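You operate a simulated robot arm through the tools that you are given. There is no shell and no other tool. Be economical: measure what you need, move in short steps, check, and stop when the job is done.

Carry out the task below with a simulated two-armed robot. There is one attempt and no reset: what you move stays moved.

Task
Take the lid off the pot that says "seals" on the white bay and lay it down there.

Only the result counts: the job must be done as asked and must still hold three seconds after the hand-in. Knocking over, shifting, dropping, spilling or breaking anything else fails it. Lids that push on must go on centred and level and be pressed home; caps that screw on are set level and turned clockwise until they are tight.

Robot
Two 7-joint arms with two-finger parallel grippers on one trunk, on a base that drives. Base frame: it is fixed to the floor where the robot stands at the start and does not move with it; the origin is under the middle of the robot, x ahead of it, y to its left, z up; the surface under the hand at the start is at about z = 0.72. Units: m, rad, N and s.
The left shoulder is at the start at [0.07, 0.188, 1.165], the right one opposite. With the tool pointing down near the work surface each hand reaches from about 0.18 to 0.78 m from the robot's upright axis, wherever it stands, measured 20 degrees to its own side. Payload 3.91 kg a hand.
The tool frame of a hand sits at the grasp point between the pads (the TCP): z along the fingers, y along the line on which they close. The tips reach 0.03 m beyond it. The gripper opens to 0.11 m. The fingers are 0.02 m wide and 0.01 m thick; the gripper's body (0.048 by 0.112 m) begins 0.055 m behind the TCP.
Orientation is that of the tool frame in the base frame, as [roll, pitch, yaw] about the fixed x, y, z axes, in that order (R = Rz(yaw) Ry(pitch) Rx(roll)). With the fingers straight down and closing along the base's y, the tool's x points along the base's -x, its y along +y and its z along -z.

Tools
- The arms move only by the tool play_rows. It takes "left_plan", "right_plan" or both (then of equal length, played together; a hand with none holds still); each is a list of rows, each a list of 3 entries, a list of its own where there are three numbers: the shift along the tool's x, y, z in units of 30 mm (1.0 is 30 mm), then the turn, a rotation vector about the tool's x, y, z in units of 5 degrees (1.0 is 5 degrees), then the gripper command, from -1 (fully open) to 1 (shut), values between in proportion. In form: [[[dx, dy, dz], [wx, wy, wz], hand], ...]. A call has 1 to 8 rows; each row shifts and turns the commanded pose from where the row before left it, along the tool's axes as they then stand. A call with a number of a shift or a turn outside -1 to 1 is refused whole. Rows are played at 5 a second. More than 0.05 m and 0.15 rad between two rows, or a gripper value outside its range, and nothing of the call is played. A pose out of reach is approached as far as the arm can. The call stops where the force on the tool passes 40 N (or 10 N more than at its start, if that is more) or the arm is blocked; 0.2 s more then pass. Each finger travels about 0.072 m/s and halts on what it meets, pressing with about 22 N; the grip force reading is that of the motor and also rises with nothing between the fingers. The clock runs only during rows and for 0.2 s after the last one: add rows that do not move to give the fingers time. It gives the time, the measured TCP pose, the force on the tool (base axes), the opening and the grip force at its end, in the units of the frame above (readings bear some noise), with the torque about the TCP (base axes, N m) and any sound that the robot's microphone picked up.
- Cameras (640 x 400 px; columns grow to the right, rows downward): "scene" is now at [0.1297, 0.0299, 1.3882]; the picture's right is [0.35, -0.94, 0.00], its down [-0.60, -0.22, -0.77] and it looks along [0.72, 0.27, -0.64] (base axes); focal length 276 px, centre (320, 200). "left" rides on the left gripper at [0.072, -0.017, -0.103] in its tool frame; the picture's right is [0.23, 0.97, 0.00], its down [-0.76, 0.18, -0.62] and it looks along [-0.61, 0.14, 0.78] (tool axes); focal length 222 px, centre (320, 200). "right" rides on the right gripper at [0.072, 0.017, -0.103] in its tool frame; the picture's right is [-0.23, 0.97, 0.00], its down [-0.76, -0.18, -0.62] and it looks along [-0.61, -0.14, 0.78] (tool axes); focal length 222 px, centre (320, 200). There is no depth. A picture from a camera that has moved, and an enlarged one, comes with that camera's place and axes in the base frame and with its lens.
- get_image(camera): a new picture of that camera. No time passes.
- lift_body(by): slides the trunk up (or, below 0, down) by that many m; the arms and the scene camera ride with it, the base frame stays. It gives what a move gives, with no picture.
- steer(legs): drives the robot by 1 to 6 legs, each [ahead, turn to the left] in m and rad, along the robot's own axes; the way and the turn of a leg run together, so that a leg with both is an arc; at most 1.5 m and 3.142 rad a leg. The arms and the cameras ride along, it lands a little off, and it stops where it bumps. It gives what a move gives.
- head_to(pan, tilt): turns the head with the scene camera to pan (to the left, within 1.501 rad either way) and tilt (down, from -0.506 to 1.204), counted from straight ahead of the robot. It gives what a move gives.
- zoom(camera, box): a new picture of the part [left, top, right, bottom] of that camera's present view, enlarged. No time passes.
- sign_off(): hands the job in; it is judged then, once.

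Go step by step. Nothing tells you exact positions but the pictures and the camera data: compare them with the known pose of the tool, close in by small moves and look again before you grip or let go. The budget is 120 turns and 92 pictures, counting those below and the enlarged ones. Unless the task says otherwise, let go and move clear before handing in, and close with one line.

The tools are called after ">>>" as a command line: name --argument value ..., lists and objects as JSON in quotes. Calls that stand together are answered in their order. play_rows: Moves the arms, as the interface text tells. Its arguments: {"type":"object","properties":{"left_plan":{"type":"array"},"right_plan":{"type":"array"}},"required":[]} The other tools are called the same way: lift_body (by) slides the trunk up or down; steer (legs) drives the base; head_to (pan, tilt) turns the head that bears the scene camera; get_image (camera) takes a picture; zoom (camera, box) takes an enlarged picture of a part of a camera's view; sign_off () hands the job in.

At the start:

```text
time: 0.0
left_ee_pos: [0.4513, 0.4609, 1.0658]
left_tcp_rot: [-3.141, 0.0, 3.14]
left_wrist_force: [-0.6, -0.3, 0.2]
left_ft_torque: [0.01, 0.02, 0.02]
left_grip_width: 0.1101
left_finger_force: 0.0
right_ee_pos: [0.4551, 0.0198, 1.0657]
right_tcp_rot: [3.141, -0.001, -3.141]
right_wrist_force: [0.9, 0.4, -0.1]
right_ft_torque: [0.0, -0.02, -0.03]
right_grip_width: 0.1101
right_finger_force: 0.0
trunk travel left (down, up): [-0.675, 0.265]
robot x, y, heading: [-0.0021, 0.002, 0.001]
head pan, tilt: [0.354, 0.698]
```

scene: 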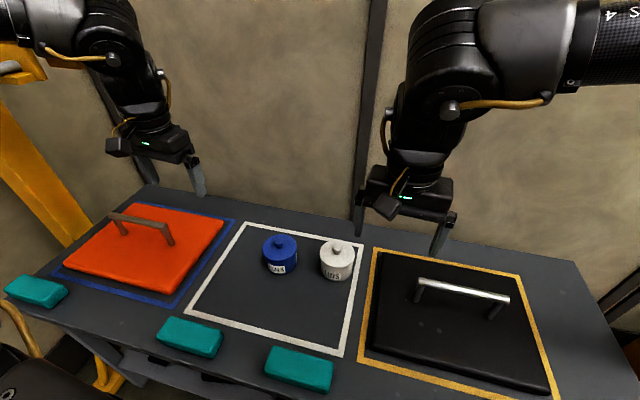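
right: 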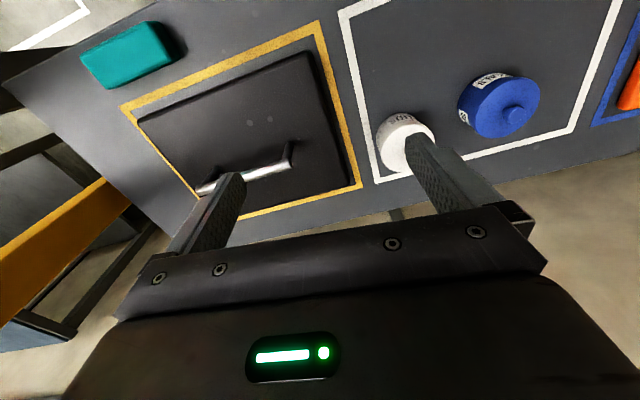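
left: 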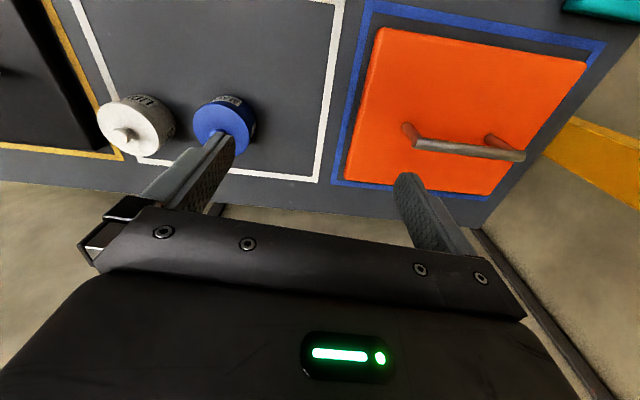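

I see a blue and a white pot, both in the white-framed bay. I zoom in to read the labels.

>>> zoom --camera "scene" --box '[240, 220, 380, 300]'

>>> zoom --camera "right" --box '[360, 50, 560, 180]'

>>> zoom --camera "left" --box '[80, 70, 280, 195]'

```text
4.57 times, centred on (310, 260) of scene
camera zoom: at [0.1297, 0.0299, 1.3882], right [0.35, -0.94, 0.0], down [-0.6, -0.22, -0.77], along [0.72, 0.27, -0.64], focal length 1260 px, centre (366, -74)
```

zoom: 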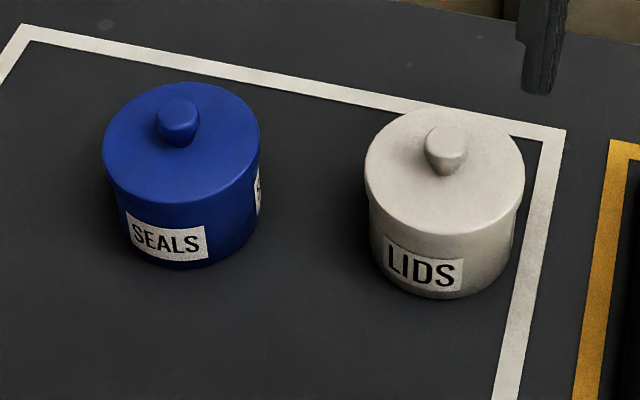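

```text
3.08 times, centred on (460, 115) of right
camera zoom: at [0.3826, 0.0375, 1.1685], right [0.23, 0.97, 0.0], down [0.76, -0.18, 0.62], along [0.61, -0.14, -0.78], focal length 684 px, centre (-111, 462)
```

zoom: 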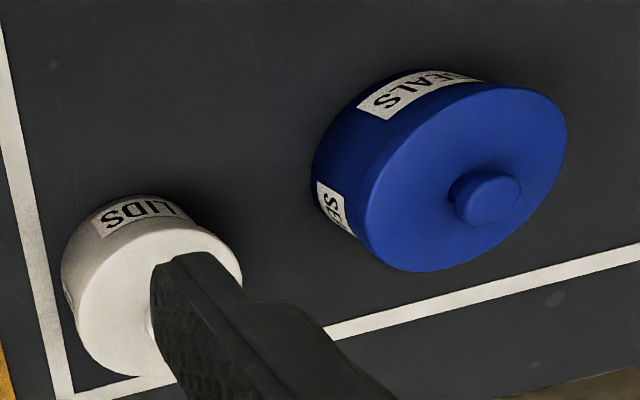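

```text
3.20 times, centred on (180, 132) of left
camera zoom: at [0.3784, 0.4436, 1.1694], right [-0.23, 0.97, 0.0], down [0.76, 0.18, 0.62], along [0.61, 0.14, -0.78], focal length 711 px, centre (768, 416)
```

zoom: 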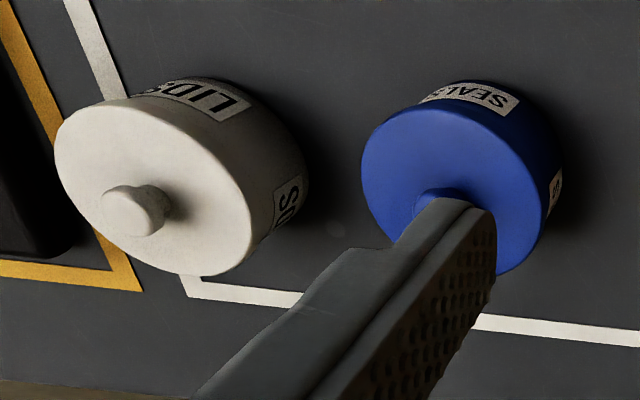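

The blue pot says SEALS. Triangulating puts its knob near (0.567, 0.316, 0.81), with about 0.096 m of lid. I move the left hand above it and look again.

>>> play_rows --left_plan '[[[-0.64, -0.8, 0.9], [0, 0, 0], -0.2], [[-0.64, -0.8, 0.9], [0, 0, 0], -0.2], [[-0.64, -0.8, 0.9], [0, 0, 0], -0.2], [[-0.64, -0.8, 0.9], [0, 0, 0], -0.2], [[-0.64, -0.8, 0.9], [0, 0, 0], -0.2], [[-0.64, -0.8, 0.9], [0, 0, 0], -0.2], [[0, 0, 0], [0, 0, 0], -0.2], [[0, 0, 0], [0, 0, 0], -0.2]]'

>>> get_image --camera "left"

>>> get_image --camera "scene"

>>> get_image --camera "right"

```text
time: 1.8
left_ee_pos: [0.5591, 0.3241, 0.9085]
left_tcp_rot: [-3.14, 0.003, 3.141]
left_wrist_force: [-0.5, -0.2, -0.4]
left_ft_torque: [-0.01, 0.02, 0.0]
left_grip_width: 0.0659
left_finger_force: 0.1
left hand out of reach, approached as far as the arm can: row 6
right_ee_pos: [0.457, 0.0201, 1.065]
right_tcp_rot: [3.14, 0.001, 3.141]
right_wrist_force: [0.0, 0.6, 0.4]
right_ft_torque: [0.03, -0.04, 0.01]
right_grip_width: 0.11
right_finger_force: 0.0
trunk travel left (down, up): [-0.675, 0.265]
robot x, y, heading: [0.0021, 0.0046, 0.002]
head pan, tilt: [0.354, 0.698]
```

```text
85 pictures are left
camera left: at [0.487, 0.3071, 1.0117], right [-0.23, 0.97, 0.0], down [0.76, 0.18, 0.62], along [0.61, 0.14, -0.78], focal length 222 px, centre (320, 200)
```

left: 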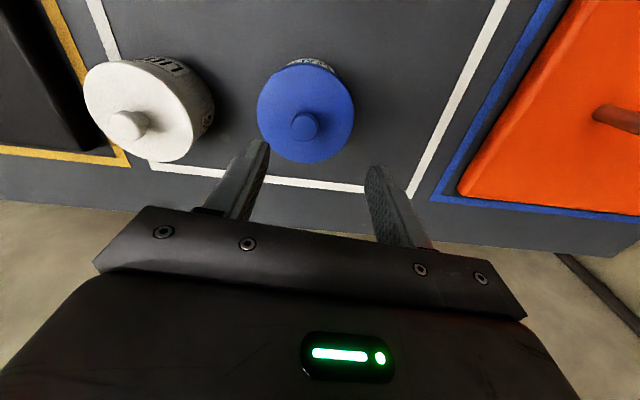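

```text
84 pictures are left
camera scene: at [0.1305, 0.03, 1.3881], right [0.35, -0.94, 0.0], down [-0.6, -0.22, -0.77], along [0.72, 0.27, -0.64], focal length 276 px, centre (320, 200)
```

scene: 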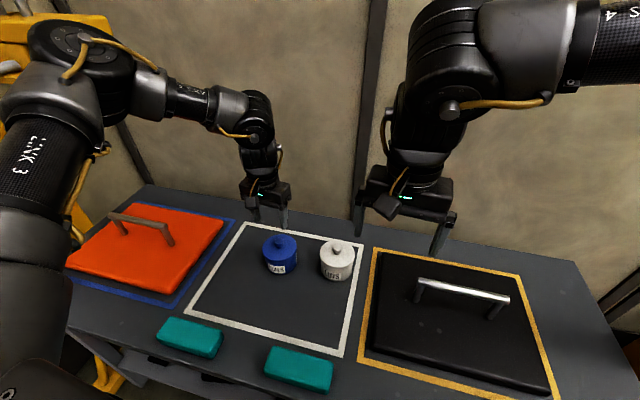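

```text
83 pictures are left
camera right: at [0.3833, 0.0376, 1.1682], right [0.23, 0.97, 0.0], down [0.76, -0.18, 0.62], along [0.61, -0.14, -0.78], focal length 222 px, centre (320, 200)
```

right: 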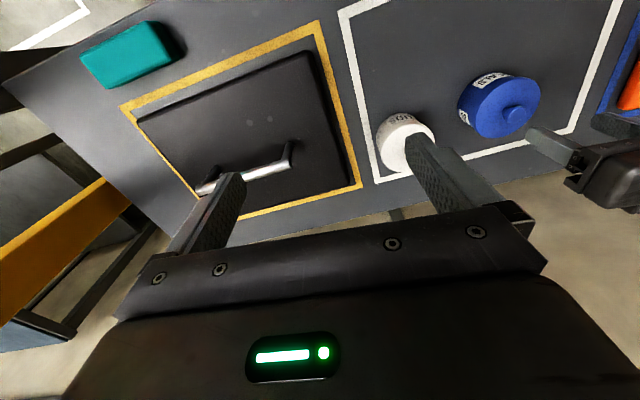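

The knob seems at about (0.562, 0.310). The last row fell slightly short of reach, so I correct sideways and come down part-way, then measure.

>>> play_rows --left_plan '[[[-0.1, -0.45, 0.4], [0, 0, 0], -0.2], [[0, 0, 0.6], [0, 0, 0], -0.2], [[0, 0, 0.5], [0, 0, 0], -0.2], [[0, 0, 0], [0, 0, 0], -0.2]]'

>>> get_image --camera "left"

>>> zoom --camera "scene" --box '[240, 180, 380, 290]'

>>> zoom --camera "right" --box '[440, 50, 640, 180]'

```text
time: 2.8
left_ee_pos: [0.5398, 0.3285, 0.8811]
left_tcp_rot: [-3.141, 0.003, 3.141]
left_wrist_force: [0.1, -0.9, -0.2]
left_ft_torque: [-0.03, 0.0, 0.02]
left_grip_width: 0.066
left_finger_force: 0.1
left hand out of reach, approached as far as the arm can: row 1, 2, 3
right_ee_pos: [0.4572, 0.0192, 1.0662]
right_tcp_rot: [3.141, 0.0, -3.141]
right_wrist_force: [0.4, -0.3, -0.2]
right_ft_torque: [-0.01, -0.02, -0.01]
right_grip_width: 0.1099
right_finger_force: 0.1
trunk travel left (down, up): [-0.675, 0.265]
robot x, y, heading: [0.0014, -0.0004, -0.0]
head pan, tilt: [0.354, 0.698]
```

```text
82 pictures are left
camera left: at [0.4683, 0.3106, 0.9836], right [-0.23, 0.97, 0.0], down [0.76, 0.18, 0.62], along [0.61, 0.14, -0.78], focal length 222 px, centre (320, 200)
```

left: 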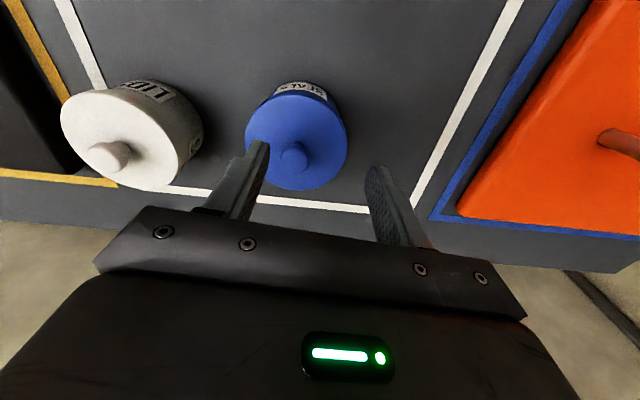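

```text
3.64 times, centred on (310, 235) of scene
camera zoom: at [0.1298, 0.0296, 1.3882], right [0.35, -0.94, 0.0], down [-0.6, -0.22, -0.77], along [0.72, 0.27, -0.64], focal length 1002 px, centre (356, 73)
```

zoom: 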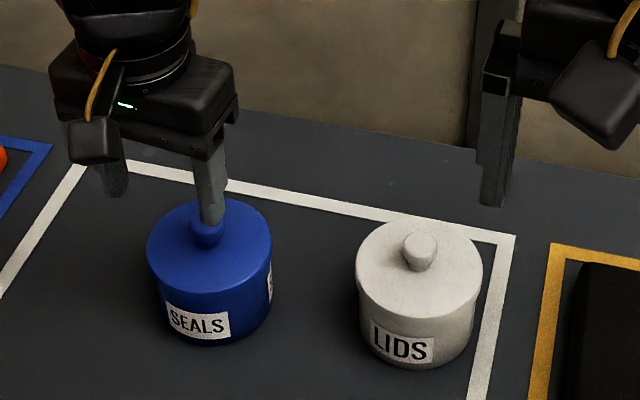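

```text
3.08 times, centred on (540, 115) of right
camera zoom: at [0.3827, 0.0373, 1.1685], right [0.23, 0.97, 0.0], down [0.76, -0.18, 0.62], along [0.61, -0.14, -0.78], focal length 684 px, centre (-357, 462)
```

zoom: 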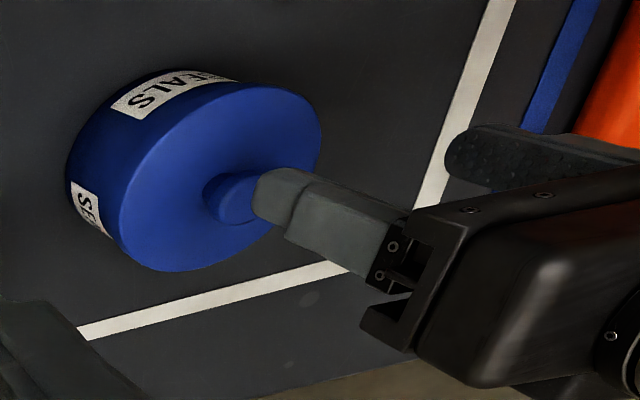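

The arm is at the edge of its reach when low, so I will raise the hand and lower the trunk to bring the shoulder closer.

>>> play_rows --left_plan '[[[0, 0, -1], [0, 0, 0], -0.2], [[0, 0, -1], [0, 0, 0], -0.2], [[0, 0, -1], [0, 0, 0], -0.2], [[0, 0, -1], [0, 0, 0], -0.2], [[0, 0, -1], [0, 0, 0], -0.2], [[0, 0, -1], [0, 0, 0], -0.2], [[0, 0, 0], [0, 0, 0], -0.2]]'

>>> lift_body --by -0.15

>>> get_image --camera "left"

>>> get_image --camera "scene"

```text
time: 4.4
left_ee_pos: [0.5406, 0.3267, 1.0606]
left_tcp_rot: [-3.141, 0.0, -3.14]
left_wrist_force: [0.4, 0.1, -0.6]
left_ft_torque: [-0.01, -0.01, -0.03]
left_grip_width: 0.066
left_finger_force: 0.0
right_ee_pos: [0.4571, 0.0203, 1.0664]
right_tcp_rot: [3.141, -0.001, -3.141]
right_wrist_force: [0.9, 0.0, 0.4]
right_ft_torque: [0.0, -0.01, -0.02]
right_grip_width: 0.11
right_finger_force: 0.1
trunk travel left (down, up): [-0.675, 0.265]
robot x, y, heading: [-0.0006, -0.0001, -0.0]
head pan, tilt: [0.354, 0.698]
```

```text
time: 6.2
left_ee_pos: [0.5401, 0.3267, 0.91]
left_tcp_rot: [-3.142, 0.001, -3.141]
left_wrist_force: [0.0, 0.6, 0.2]
left_ft_torque: [0.0, 0.01, -0.02]
left_grip_width: 0.0659
left_finger_force: 0.0
right_ee_pos: [0.4563, 0.0206, 0.9156]
right_tcp_rot: [3.141, 0.0, 3.141]
right_wrist_force: [0.1, 1.2, 0.2]
right_ft_torque: [-0.01, 0.0, 0.01]
right_grip_width: 0.1103
right_finger_force: 0.0
trunk travel left (down, up): [-0.525, 0.415]
robot x, y, heading: [0.0023, 0.0001, -0.001]
head pan, tilt: [0.354, 0.698]
```

```text
79 pictures are left
camera left: at [0.467, 0.3098, 1.0139], right [-0.23, 0.97, 0.0], down [0.76, 0.18, 0.62], along [0.61, 0.14, -0.78], focal length 222 px, centre (320, 200)
```

left: 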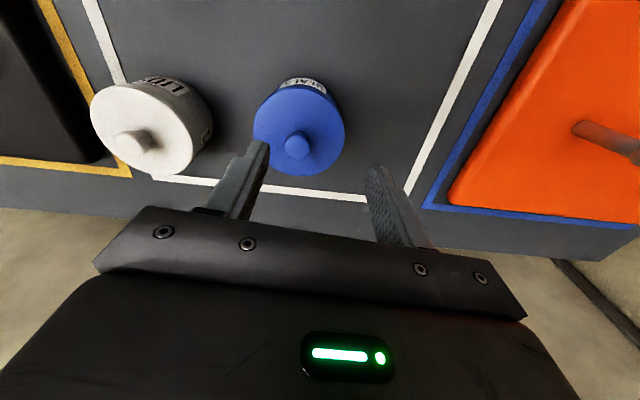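

```text
78 pictures are left
camera scene: at [0.1295, 0.0297, 1.2383], right [0.35, -0.94, 0.0], down [-0.6, -0.22, -0.77], along [0.72, 0.27, -0.64], focal length 276 px, centre (320, 200)
```

scene: 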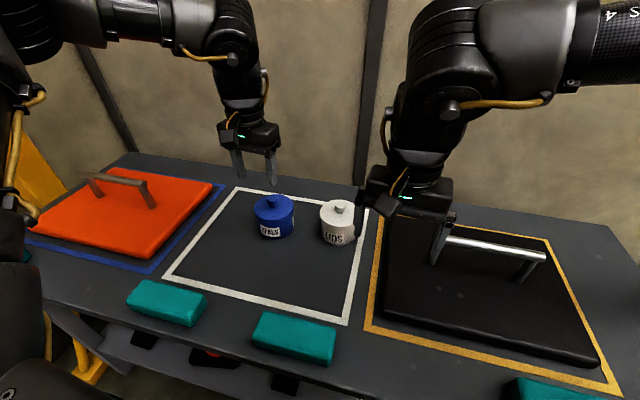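

The hand now has reach. I align over the knob at about (0.564, 0.310) and descend to z≈0.865.

>>> play_rows --left_plan '[[[-0.8, -0.55, 0], [0, 0, 0], -0.2], [[0, 0, 0.75], [0, 0, 0], -0.2], [[0, 0, 0.75], [0, 0, 0], -0.2], [[0, 0, 0], [0, 0, 0], -0.2]]'

>>> zoom --camera "left" --box '[200, 60, 440, 210]'

>>> zoom --camera "scene" --box '[210, 140, 350, 250]'

>>> get_image --camera "right"

```text
time: 7.2
left_ee_pos: [0.5644, 0.311, 0.8651]
left_tcp_rot: [3.141, -0.001, 3.141]
left_wrist_force: [-0.7, 0.2, -0.5]
left_ft_torque: [-0.04, 0.0, 0.0]
left_grip_width: 0.066
left_finger_force: 0.1
right_ee_pos: [0.4566, 0.0202, 0.9156]
right_tcp_rot: [3.141, 0.002, -3.141]
right_wrist_force: [0.1, -0.2, 0.5]
right_ft_torque: [0.02, 0.03, 0.01]
right_grip_width: 0.1102
right_finger_force: 0.0
trunk travel left (down, up): [-0.525, 0.415]
robot x, y, heading: [0.001, -0.0018, 0.0]
head pan, tilt: [0.354, 0.698]
```

```text
2.67 times, centred on (320, 135) of left
camera zoom: at [0.4918, 0.2935, 0.9687], right [-0.23, 0.97, 0.0], down [0.76, 0.18, 0.62], along [0.61, 0.14, -0.78], focal length 592 px, centre (320, 373)
```

zoom: 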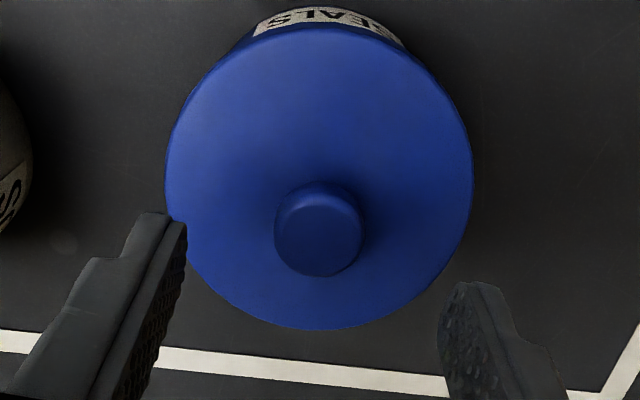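

```text
3.64 times, centred on (280, 195) of scene
camera zoom: at [0.1294, 0.0297, 1.2383], right [0.35, -0.94, 0.0], down [-0.6, -0.22, -0.77], along [0.72, 0.27, -0.64], focal length 1002 px, centre (466, 218)
```

zoom: 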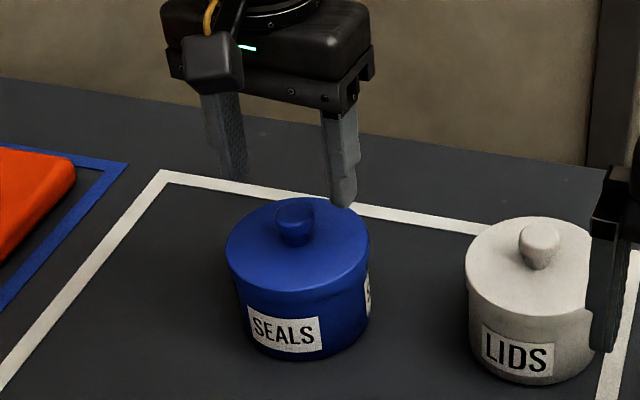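

```text
75 pictures are left
camera right: at [0.3823, 0.0374, 1.0186], right [0.23, 0.97, 0.0], down [0.76, -0.18, 0.62], along [0.61, -0.14, -0.78], focal length 222 px, centre (320, 200)
```

right: 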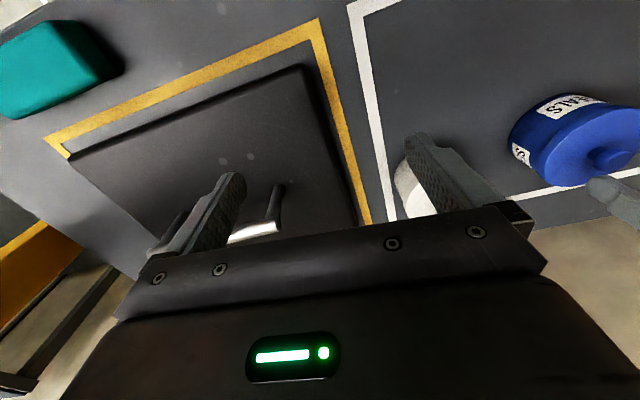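

The knob top is at about (0.565, 0.311, 0.818) and the lid top at about z 0.792. I descend to TCP z≈0.827 and check before gripping.

>>> play_rows --left_plan '[[[0, 0, 0.65], [0, 0, 0], -0.2], [[0, 0, 0.6], [0, 0, 0], -0.2], [[0, 0, 0], [0, 0, 0], -0.2]]'

>>> zoom --camera "left" --box '[200, 60, 440, 210]'

>>> zoom --camera "scene" --box '[230, 160, 330, 240]'

```text
time: 8.0
left_ee_pos: [0.5639, 0.3101, 0.8273]
left_tcp_rot: [3.14, -0.001, -3.141]
left_wrist_force: [0.6, 0.1, 0.3]
left_ft_torque: [0.04, -0.01, 0.02]
left_grip_width: 0.066
left_finger_force: 0.0
right_ee_pos: [0.456, 0.0206, 0.9165]
right_tcp_rot: [-3.14, 0.001, -3.141]
right_wrist_force: [0.3, 0.4, -0.1]
right_ft_torque: [-0.02, 0.02, 0.03]
right_grip_width: 0.1098
right_finger_force: 0.1
trunk travel left (down, up): [-0.525, 0.415]
robot x, y, heading: [-0.0007, 0.0001, -0.001]
head pan, tilt: [0.354, 0.698]
```

```text
2.67 times, centred on (320, 135) of left
camera zoom: at [0.4917, 0.2932, 0.9309], right [-0.23, 0.97, 0.0], down [0.76, 0.18, 0.62], along [0.61, 0.14, -0.78], focal length 592 px, centre (320, 373)
```

zoom: 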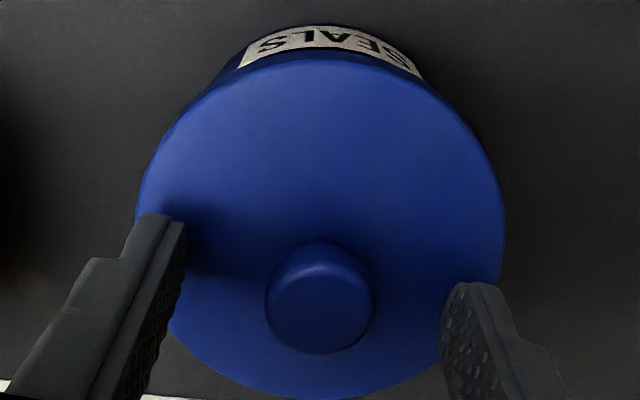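

```text
5.00 times, centred on (280, 200) of scene
camera zoom: at [0.1297, 0.0297, 1.2383], right [0.35, -0.94, 0.0], down [-0.6, -0.22, -0.77], along [0.72, 0.27, -0.64], focal length 1378 px, centre (520, 200)
```

zoom: 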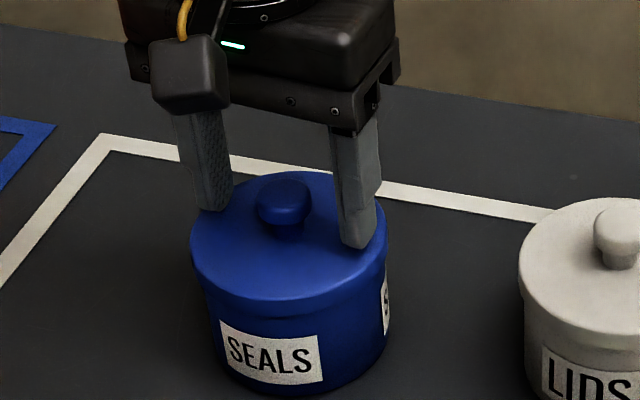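

Everything lines up, with the knob centred between the fingers. I close the gripper.

>>> play_rows --left_plan '[[[0, 0, 0], [0, 0, 0], 0.2], [[0, 0, 0], [0, 0, 0], 0.4], [[0, 0, 0], [0, 0, 0], 0.6], [[0, 0, 0], [0, 0, 0], 1], [[0, 0, 0], [0, 0, 0], 1], [[0, 0, 0], [0, 0, 0], 1]]'

>>> zoom --camera "scene" --box '[230, 160, 330, 240]'

```text
time: 9.3
left_ee_pos: [0.5644, 0.3101, 0.8278]
left_tcp_rot: [-3.141, 0.0, -3.141]
left_wrist_force: [-0.3, -0.5, -0.9]
left_ft_torque: [-0.02, -0.01, 0.01]
left_grip_width: 0.0242
left_finger_force: 22.1
right_ee_pos: [0.4572, 0.0203, 0.9154]
right_tcp_rot: [3.14, 0.0, 3.14]
right_wrist_force: [0.0, -0.4, -0.3]
right_ft_torque: [-0.01, -0.01, -0.01]
right_grip_width: 0.1098
right_finger_force: 0.0
trunk travel left (down, up): [-0.525, 0.415]
robot x, y, heading: [-0.0008, 0.0014, 0.002]
head pan, tilt: [0.354, 0.698]
```

```text
5.00 times, centred on (280, 200) of scene
camera zoom: at [0.1298, 0.0297, 1.2382], right [0.35, -0.94, 0.0], down [-0.6, -0.22, -0.77], along [0.72, 0.27, -0.64], focal length 1378 px, centre (520, 200)
```

zoom: 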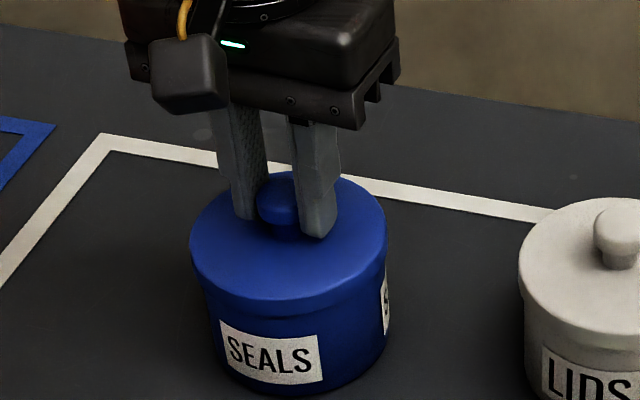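

The knob is gripped at 24 mm. I lift slowly by a little to see whether the lid comes off freely.

>>> play_rows --left_plan '[[[0, 0, -0.15], [0, 0, 0], 1], [[0, 0, -0.15], [0, 0, 0], 1], [[0, 0, -0.2], [0, 0, 0], 1], [[0, 0, 0], [0, 0, 0], 1]]'

>>> zoom --camera "scene" --box '[230, 160, 330, 240]'

```text
time: 10.3
left_ee_pos: [0.5639, 0.3099, 0.8417]
left_tcp_rot: [3.141, 0.001, -3.141]
left_wrist_force: [-0.6, -0.4, -1.3]
left_ft_torque: [-0.02, 0.0, 0.01]
left_grip_width: 0.024
left_finger_force: 22.0
right_ee_pos: [0.4566, 0.0211, 0.9153]
right_tcp_rot: [-3.141, 0.0, -3.141]
right_wrist_force: [-0.9, 0.4, -0.1]
right_ft_torque: [0.01, 0.0, 0.02]
right_grip_width: 0.1101
right_finger_force: 0.0
trunk travel left (down, up): [-0.525, 0.415]
robot x, y, heading: [0.0011, -0.0017, -0.003]
head pan, tilt: [0.354, 0.698]
heard: snap
```

```text
5.00 times, centred on (280, 200) of scene
camera zoom: at [0.1299, 0.0299, 1.2382], right [0.35, -0.94, 0.0], down [-0.6, -0.22, -0.77], along [0.72, 0.27, -0.64], focal length 1378 px, centre (520, 200)
```

zoom: 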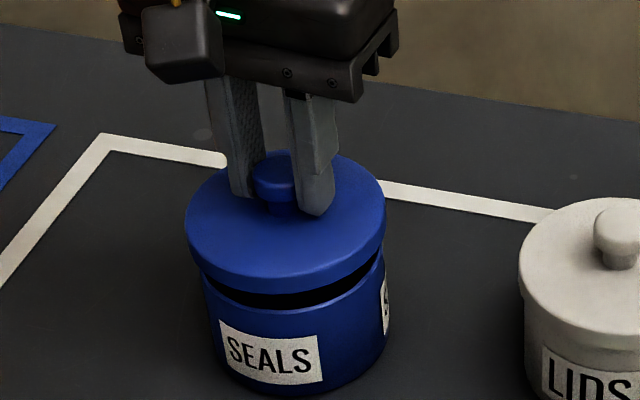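

The lid snapped free and the pot stayed put. I lift it well clear.

>>> play_rows --left_plan '[[[0, 0, -0.5], [0, 0, 0], 1], [[0, 0, -0.8], [0, 0, 0], 1], [[0, 0, -0.8], [0, 0, 0], 1], [[0, 0, 0], [0, 0, 0], 1]]'

>>> get_image --camera "scene"

>>> zoom --camera "scene" --box '[150, 120, 370, 330]'

```text
time: 11.3
left_ee_pos: [0.5633, 0.3109, 0.9043]
left_tcp_rot: [-3.14, 0.001, -3.141]
left_wrist_force: [0.4, -0.4, -0.4]
left_ft_torque: [0.01, 0.03, -0.01]
left_grip_width: 0.0242
left_finger_force: 22.3
right_ee_pos: [0.4564, 0.0211, 0.9164]
right_tcp_rot: [-3.141, -0.001, -3.141]
right_wrist_force: [-0.4, -0.5, -0.8]
right_ft_torque: [-0.01, 0.01, 0.01]
right_grip_width: 0.1101
right_finger_force: 0.1
trunk travel left (down, up): [-0.525, 0.415]
robot x, y, heading: [0.0034, -0.0006, -0.004]
head pan, tilt: [0.354, 0.698]
```

```text
70 pictures are left
camera scene: at [0.13, 0.0299, 1.2382], right [0.35, -0.94, 0.0], down [-0.6, -0.22, -0.77], along [0.72, 0.27, -0.64], focal length 276 px, centre (320, 200)
```

scene: 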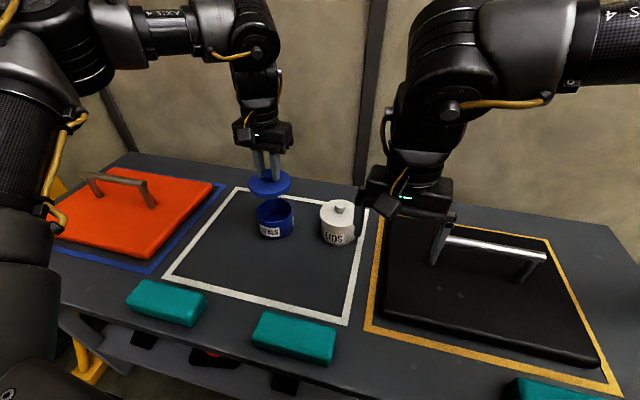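

```text
1.90 times, centred on (260, 225) of scene
camera zoom: at [0.13, 0.0299, 1.2382], right [0.35, -0.94, 0.0], down [-0.6, -0.22, -0.77], along [0.72, 0.27, -0.64], focal length 525 px, centre (434, 152)
```

zoom: 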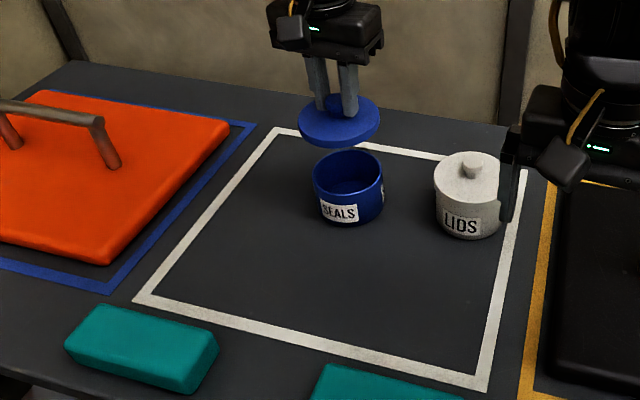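

The lid is hanging level. I carry it to free space in the white bay near (0.443, 0.335), in front of the pot.

>>> play_rows --left_plan '[[[0.4, 0.083, 0], [0, 0, 0], 1], [[0.8, 0.166, 0], [0, 0, 0], 1], [[0.8, 0.166, 0], [0, 0, 0], 1], [[0.8, 0.166, 0], [0, 0, 0], 1], [[0.8, 0.166, 0], [0, 0, 0], 1], [[0.4, 0.083, 0], [0, 0, 0], 1], [[0, 0, 0], [0, 0, 0], 1]]'

>>> play_rows --left_plan '[[[0, 0, 0.7], [0, 0, 0], 1], [[0, 0, 0.9], [0, 0, 0], 1], [[0, 0, 0.9], [0, 0, 0], 1], [[0, 0, 0.7], [0, 0, 0], 1], [[0, 0, 0], [0, 0, 0], 1]]'

>>> zoom --camera "scene" --box '[150, 120, 370, 330]'

>>> get_image --camera "left"

```text
time: 12.9
left_ee_pos: [0.4426, 0.3353, 0.9052]
left_tcp_rot: [-3.141, 0.001, 3.141]
left_wrist_force: [-0.5, 0.6, -1.4]
left_ft_torque: [-0.03, 0.01, 0.01]
left_grip_width: 0.0241
left_finger_force: 21.5
right_ee_pos: [0.4569, 0.0197, 0.9152]
right_tcp_rot: [3.141, 0.0, -3.141]
right_wrist_force: [0.6, 0.1, -0.1]
right_ft_torque: [0.03, 0.0, 0.0]
right_grip_width: 0.11
right_finger_force: 0.2
trunk travel left (down, up): [-0.525, 0.415]
robot x, y, heading: [0.0012, 0.0003, 0.003]
head pan, tilt: [0.354, 0.698]
```

```text
time: 14.2
left_ee_pos: [0.4434, 0.3328, 0.8088]
left_tcp_rot: [-3.14, 0.0, 3.14]
left_wrist_force: [0.1, 0.5, -0.3]
left_ft_torque: [-0.01, 0.0, 0.01]
left_grip_width: 0.0241
left_finger_force: 22.2
right_ee_pos: [0.455, 0.0206, 0.9165]
right_tcp_rot: [-3.141, 0.001, 3.141]
right_wrist_force: [-0.1, -0.1, 0.2]
right_ft_torque: [0.0, 0.01, -0.01]
right_grip_width: 0.1101
right_finger_force: 0.0
trunk travel left (down, up): [-0.525, 0.415]
robot x, y, heading: [-0.0014, -0.0017, -0.006]
head pan, tilt: [0.354, 0.698]
```

```text
1.90 times, centred on (260, 225) of scene
camera zoom: at [0.1294, 0.0297, 1.2383], right [0.35, -0.94, 0.0], down [-0.6, -0.22, -0.77], along [0.72, 0.27, -0.64], focal length 525 px, centre (434, 152)
```

zoom: 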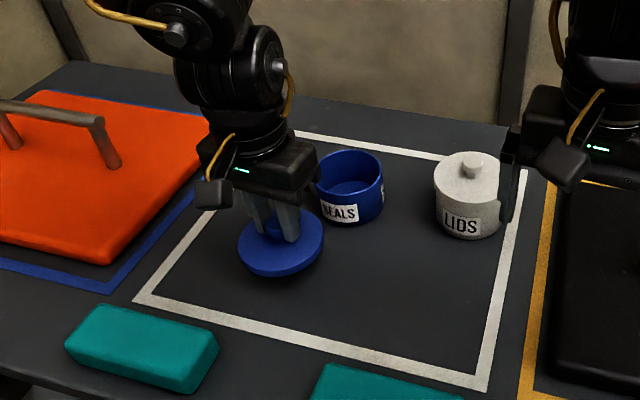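

```text
67 pictures are left
camera left: at [0.3704, 0.316, 0.9125], right [-0.23, 0.97, 0.0], down [0.76, 0.18, 0.62], along [0.61, 0.14, -0.78], focal length 222 px, centre (320, 200)
```

left: 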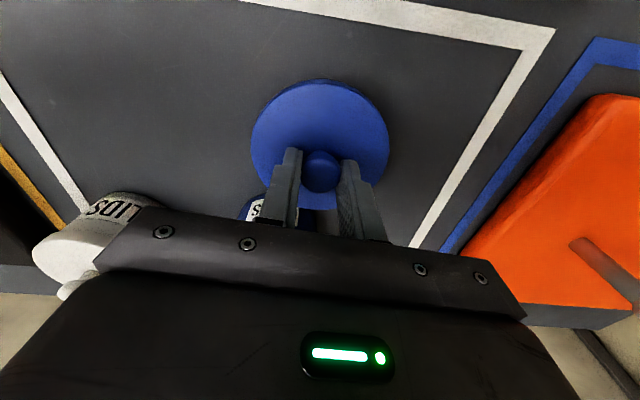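

The lid is above clear surface inside the white frame. I lower it in small steps, watching for contact.

>>> play_rows --left_plan '[[[0, 0, 0.3], [0, 0, 0], 1], [[0, 0, 0.3], [0, 0, 0], 1], [[0, 0, 0.2], [0, 0, 0], 1], [[0, 0, 0.1], [0, 0, 0], 1], [[0, 0, 0], [0, 0, 0], 1]]'

>>> zoom --camera "scene" --box '[210, 170, 310, 250]'

```text
time: 15.3
left_ee_pos: [0.444, 0.3352, 0.783]
left_tcp_rot: [-3.141, 0.001, -3.141]
left_wrist_force: [0.5, 0.0, 0.1]
left_ft_torque: [0.01, -0.02, 0.01]
left_grip_width: 0.024
left_finger_force: 22.3
right_ee_pos: [0.456, 0.0205, 0.9167]
right_tcp_rot: [3.141, 0.0, 3.14]
right_wrist_force: [-0.7, 0.1, -0.6]
right_ft_torque: [-0.01, -0.03, 0.01]
right_grip_width: 0.1098
right_finger_force: 0.0
trunk travel left (down, up): [-0.525, 0.415]
robot x, y, heading: [0.0009, -0.0, 0.001]
head pan, tilt: [0.354, 0.698]
```

```text
5.00 times, centred on (260, 210) of scene
camera zoom: at [0.1297, 0.0299, 1.2382], right [0.35, -0.94, 0.0], down [-0.6, -0.22, -0.77], along [0.72, 0.27, -0.64], focal length 1378 px, centre (620, 150)
```

zoom: 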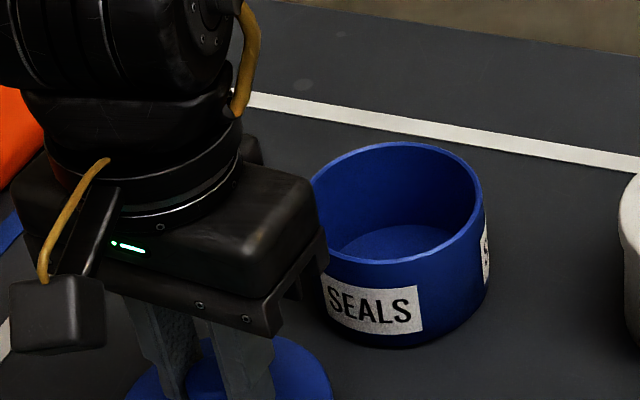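

No contact yet and the gripper body clears the pot. I continue in 2 mm steps.

>>> play_rows --left_plan '[[[0, 0, 0.08], [0, 0, 0], 1], [[0, 0, 0.08], [0, 0, 0], 1], [[0, 0, 0.07], [0, 0, 0], 1], [[0, 0, 0.05], [0, 0, 0], 1], [[0, 0, 0], [0, 0, 0], 1]]'

>>> zoom --camera "scene" --box '[210, 200, 310, 280]'

```text
time: 16.6
left_ee_pos: [0.4454, 0.3355, 0.7741]
left_tcp_rot: [3.141, -0.001, -3.14]
left_wrist_force: [-0.5, -0.2, -0.3]
left_ft_torque: [0.01, -0.02, -0.01]
left_grip_width: 0.024
left_finger_force: 21.9
right_ee_pos: [0.4563, 0.0195, 0.9167]
right_tcp_rot: [3.141, 0.0, 3.141]
right_wrist_force: [0.5, 0.0, -0.6]
right_ft_torque: [-0.01, 0.01, 0.0]
right_grip_width: 0.1099
right_finger_force: 0.0
trunk travel left (down, up): [-0.525, 0.415]
robot x, y, heading: [0.0026, -0.005, 0.004]
head pan, tilt: [0.354, 0.698]
```

```text
5.00 times, centred on (260, 240) of scene
camera zoom: at [0.1298, 0.0298, 1.2382], right [0.35, -0.94, 0.0], down [-0.6, -0.22, -0.77], along [0.72, 0.27, -0.64], focal length 1378 px, centre (620, 0)
```

zoom: 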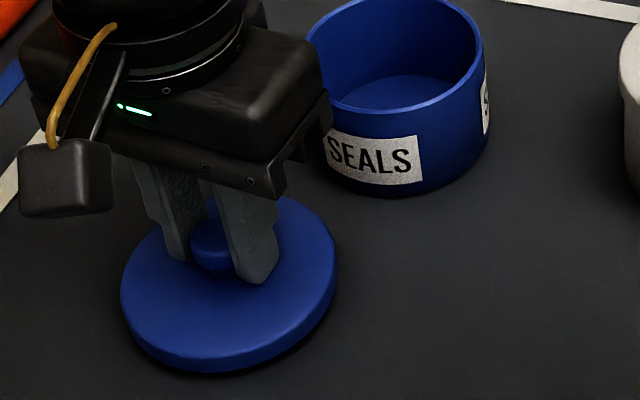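

Nearly touching. A few more millimetre steps until a force shows.

>>> play_rows --left_plan '[[[0, 0, 0.05], [0, 0, 0], 1], [[0, 0, 0.05], [0, 0, 0], 1], [[0, 0, 0], [0, 0, 0], 1]]'

>>> zoom --camera "scene" --box '[210, 200, 310, 280]'

```text
time: 17.4
left_ee_pos: [0.445, 0.3363, 0.7722]
left_tcp_rot: [-3.141, -0.001, 3.141]
left_wrist_force: [-0.5, -0.1, -0.4]
left_ft_torque: [-0.02, -0.03, -0.02]
left_grip_width: 0.0241
left_finger_force: 22.3
right_ee_pos: [0.4563, 0.0204, 0.9158]
right_tcp_rot: [3.141, -0.001, -3.142]
right_wrist_force: [-0.6, -0.5, -0.5]
right_ft_torque: [-0.02, 0.02, 0.01]
right_grip_width: 0.1098
right_finger_force: 0.0
trunk travel left (down, up): [-0.525, 0.415]
robot x, y, heading: [0.0008, -0.0001, -0.005]
head pan, tilt: [0.354, 0.698]
```

```text
5.00 times, centred on (260, 240) of scene
camera zoom: at [0.1298, 0.0298, 1.2382], right [0.35, -0.94, 0.0], down [-0.6, -0.22, -0.77], along [0.72, 0.27, -0.64], focal length 1378 px, centre (620, 0)
```

zoom: 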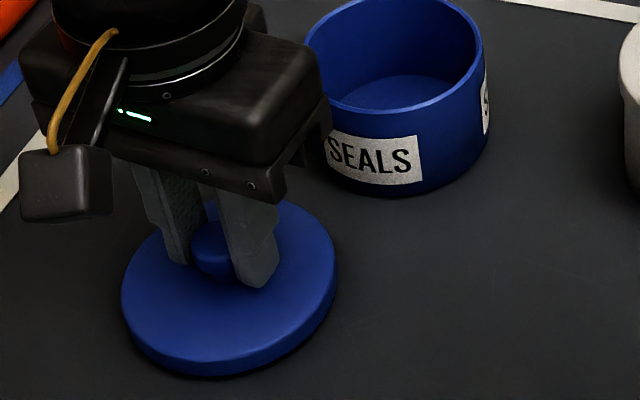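

>>> play_rows --left_plan '[[[0, 0, 0.05], [0, 0, 0], 1], [[0, 0, 0.05], [0, 0, 0], 1], [[0, 0, 0], [0, 0, 0], 1]]'

```text
time: 18.1
left_ee_pos: [0.4443, 0.3352, 0.7689]
left_tcp_rot: [-3.141, -0.001, -3.141]
left_wrist_force: [-0.7, -0.7, -0.9]
left_ft_torque: [-0.01, 0.02, -0.01]
left_grip_width: 0.0242
left_finger_force: 22.0
right_ee_pos: [0.4557, 0.0199, 0.9159]
right_tcp_rot: [3.141, 0.0, -3.14]
right_wrist_force: [0.9, 0.0, 0.2]
right_ft_torque: [-0.01, -0.02, 0.01]
right_grip_width: 0.1102
right_finger_force: 0.0
trunk travel left (down, up): [-0.525, 0.415]
robot x, y, heading: [-0.0029, 0.0025, -0.001]
head pan, tilt: [0.354, 0.698]
```

Still no contact force at z 0.769; I keep going in 1.5 mm steps and check the picture.

>>> play_rows --left_plan '[[[0, 0, 0.05], [0, 0, 0], 1], [[0, 0, 0.05], [0, 0, 0], 1], [[0, 0, 0], [0, 0, 0], 1]]'

>>> zoom --camera "scene" --box '[210, 200, 310, 280]'

```text
time: 18.9
left_ee_pos: [0.4433, 0.3342, 0.7666]
left_tcp_rot: [-3.141, 0.002, 3.141]
left_wrist_force: [0.8, 0.4, 14.6]
left_ft_torque: [0.05, 0.18, -0.03]
left_grip_width: 0.0241
left_finger_force: 22.3
right_ee_pos: [0.4556, 0.0194, 0.9173]
right_tcp_rot: [3.141, 0.002, -3.141]
right_wrist_force: [0.1, 0.3, 0.7]
right_ft_torque: [-0.06, 0.01, 0.01]
right_grip_width: 0.1101
right_finger_force: 0.0
trunk travel left (down, up): [-0.525, 0.415]
robot x, y, heading: [0.004, -0.0001, -0.002]
head pan, tilt: [0.354, 0.698]
```

```text
5.00 times, centred on (260, 240) of scene
camera zoom: at [0.1286, 0.029, 1.2386], right [0.35, -0.94, 0.0], down [-0.6, -0.22, -0.77], along [0.72, 0.27, -0.64], focal length 1378 px, centre (620, 0)
```

zoom: 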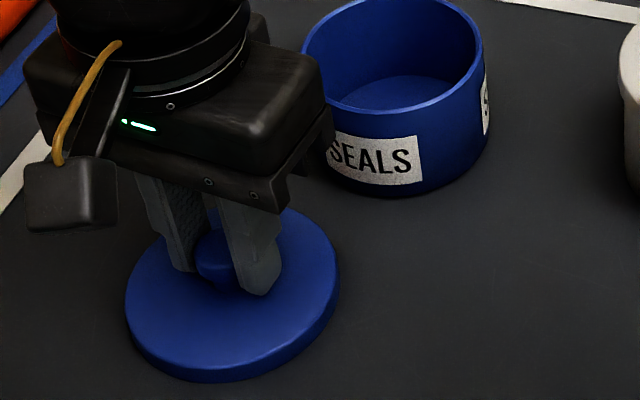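

The lid touches down (14.6 N upward). I ease off slightly and open the fingers only enough to release the knob.

>>> play_rows --left_plan '[[[0, 0, -0.03], [0, 0, 0], 1], [[0, 0, 0], [0, 0, 0], 0.4], [[0, 0, 0], [0, 0, 0], 0.1], [[0, 0, 0], [0, 0, 0], -0.1], [[0, 0, 0], [0, 0, 0], -0.1], [[0, 0, 0], [0, 0, 0], -0.1]]'

>>> zoom --camera "scene" --box '[210, 200, 310, 280]'

```text
time: 20.4
left_ee_pos: [0.4439, 0.3364, 0.7668]
left_tcp_rot: [-3.142, 0.001, -3.141]
left_wrist_force: [-1.3, -0.2, -0.6]
left_ft_torque: [-0.02, 0.06, -0.01]
left_grip_width: 0.0605
left_finger_force: 0.1
right_ee_pos: [0.4567, 0.0197, 0.9164]
right_tcp_rot: [3.141, 0.0, -3.141]
right_wrist_force: [0.9, -0.4, -0.1]
right_ft_torque: [-0.02, 0.0, 0.02]
right_grip_width: 0.1097
right_finger_force: 0.1
trunk travel left (down, up): [-0.525, 0.415]
robot x, y, heading: [-0.0029, 0.0037, 0.003]
head pan, tilt: [0.354, 0.698]
```

```text
5.00 times, centred on (260, 240) of scene
camera zoom: at [0.1298, 0.0299, 1.2382], right [0.35, -0.94, 0.0], down [-0.6, -0.22, -0.77], along [0.72, 0.27, -0.64], focal length 1378 px, centre (620, 0)
```

zoom: 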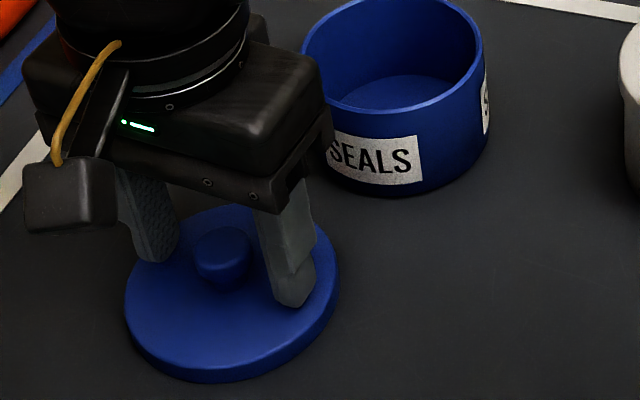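

The knob is released and the lid lies flat. I raise the hand straight up.

>>> play_rows --left_plan '[[[0, 0, -0.5], [0, 0, 0], -0.1], [[0, 0, -0.9], [0, 0, 0], -0.1], [[0, 0, -0.9], [0, 0, 0], -0.1], [[0, 0, -0.9], [0, 0, 0], -0.1], [[0, 0, -0.9], [0, 0, 0], -0.1], [[0, 0, -0.9], [0, 0, 0], -0.1], [[0, 0, 0], [0, 0, 0], -0.1]]'

>>> get_image --camera "scene"

>>> get_image --camera "left"

```text
time: 21.9
left_ee_pos: [0.4437, 0.3353, 0.9169]
left_tcp_rot: [-3.14, 0.0, 3.141]
left_wrist_force: [0.3, -0.6, 1.0]
left_ft_torque: [0.03, -0.01, -0.01]
left_grip_width: 0.0604
left_finger_force: 0.0
right_ee_pos: [0.4581, 0.0202, 0.915]
right_tcp_rot: [-3.142, 0.001, 3.141]
right_wrist_force: [0.1, -0.1, 0.2]
right_ft_torque: [0.0, 0.01, 0.01]
right_grip_width: 0.1101
right_finger_force: 0.1
trunk travel left (down, up): [-0.525, 0.415]
robot x, y, heading: [-0.0029, 0.0025, -0.004]
head pan, tilt: [0.354, 0.698]
```

```text
61 pictures are left
camera scene: at [0.1302, 0.03, 1.2382], right [0.35, -0.94, 0.0], down [-0.6, -0.22, -0.77], along [0.72, 0.27, -0.64], focal length 276 px, centre (320, 200)
```

scene: 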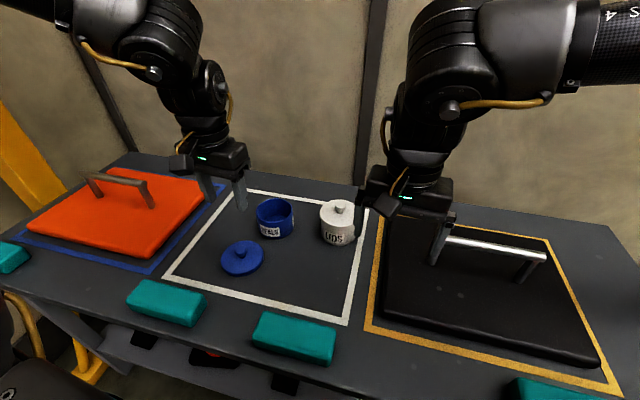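

```text
60 pictures are left
camera left: at [0.3709, 0.3182, 1.0202], right [-0.23, 0.97, 0.0], down [0.76, 0.18, 0.62], along [0.61, 0.14, -0.78], focal length 222 px, centre (320, 200)
```

left: 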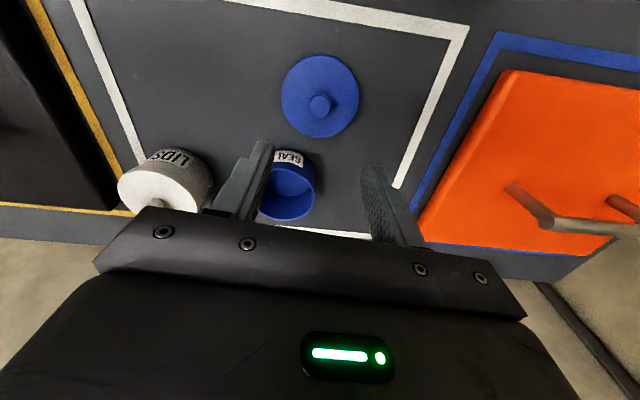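

The lid lies flat inside the white bay, the pots haven't moved, and the hand is clear. I hand in.

>>> sign_off

```text
The job is handed in.
```

I took the lid off the blue "seals" pot and laid it flat in the white bay, in front of the pot. I saw nothing else move in the last pictures, and the job is handed in.
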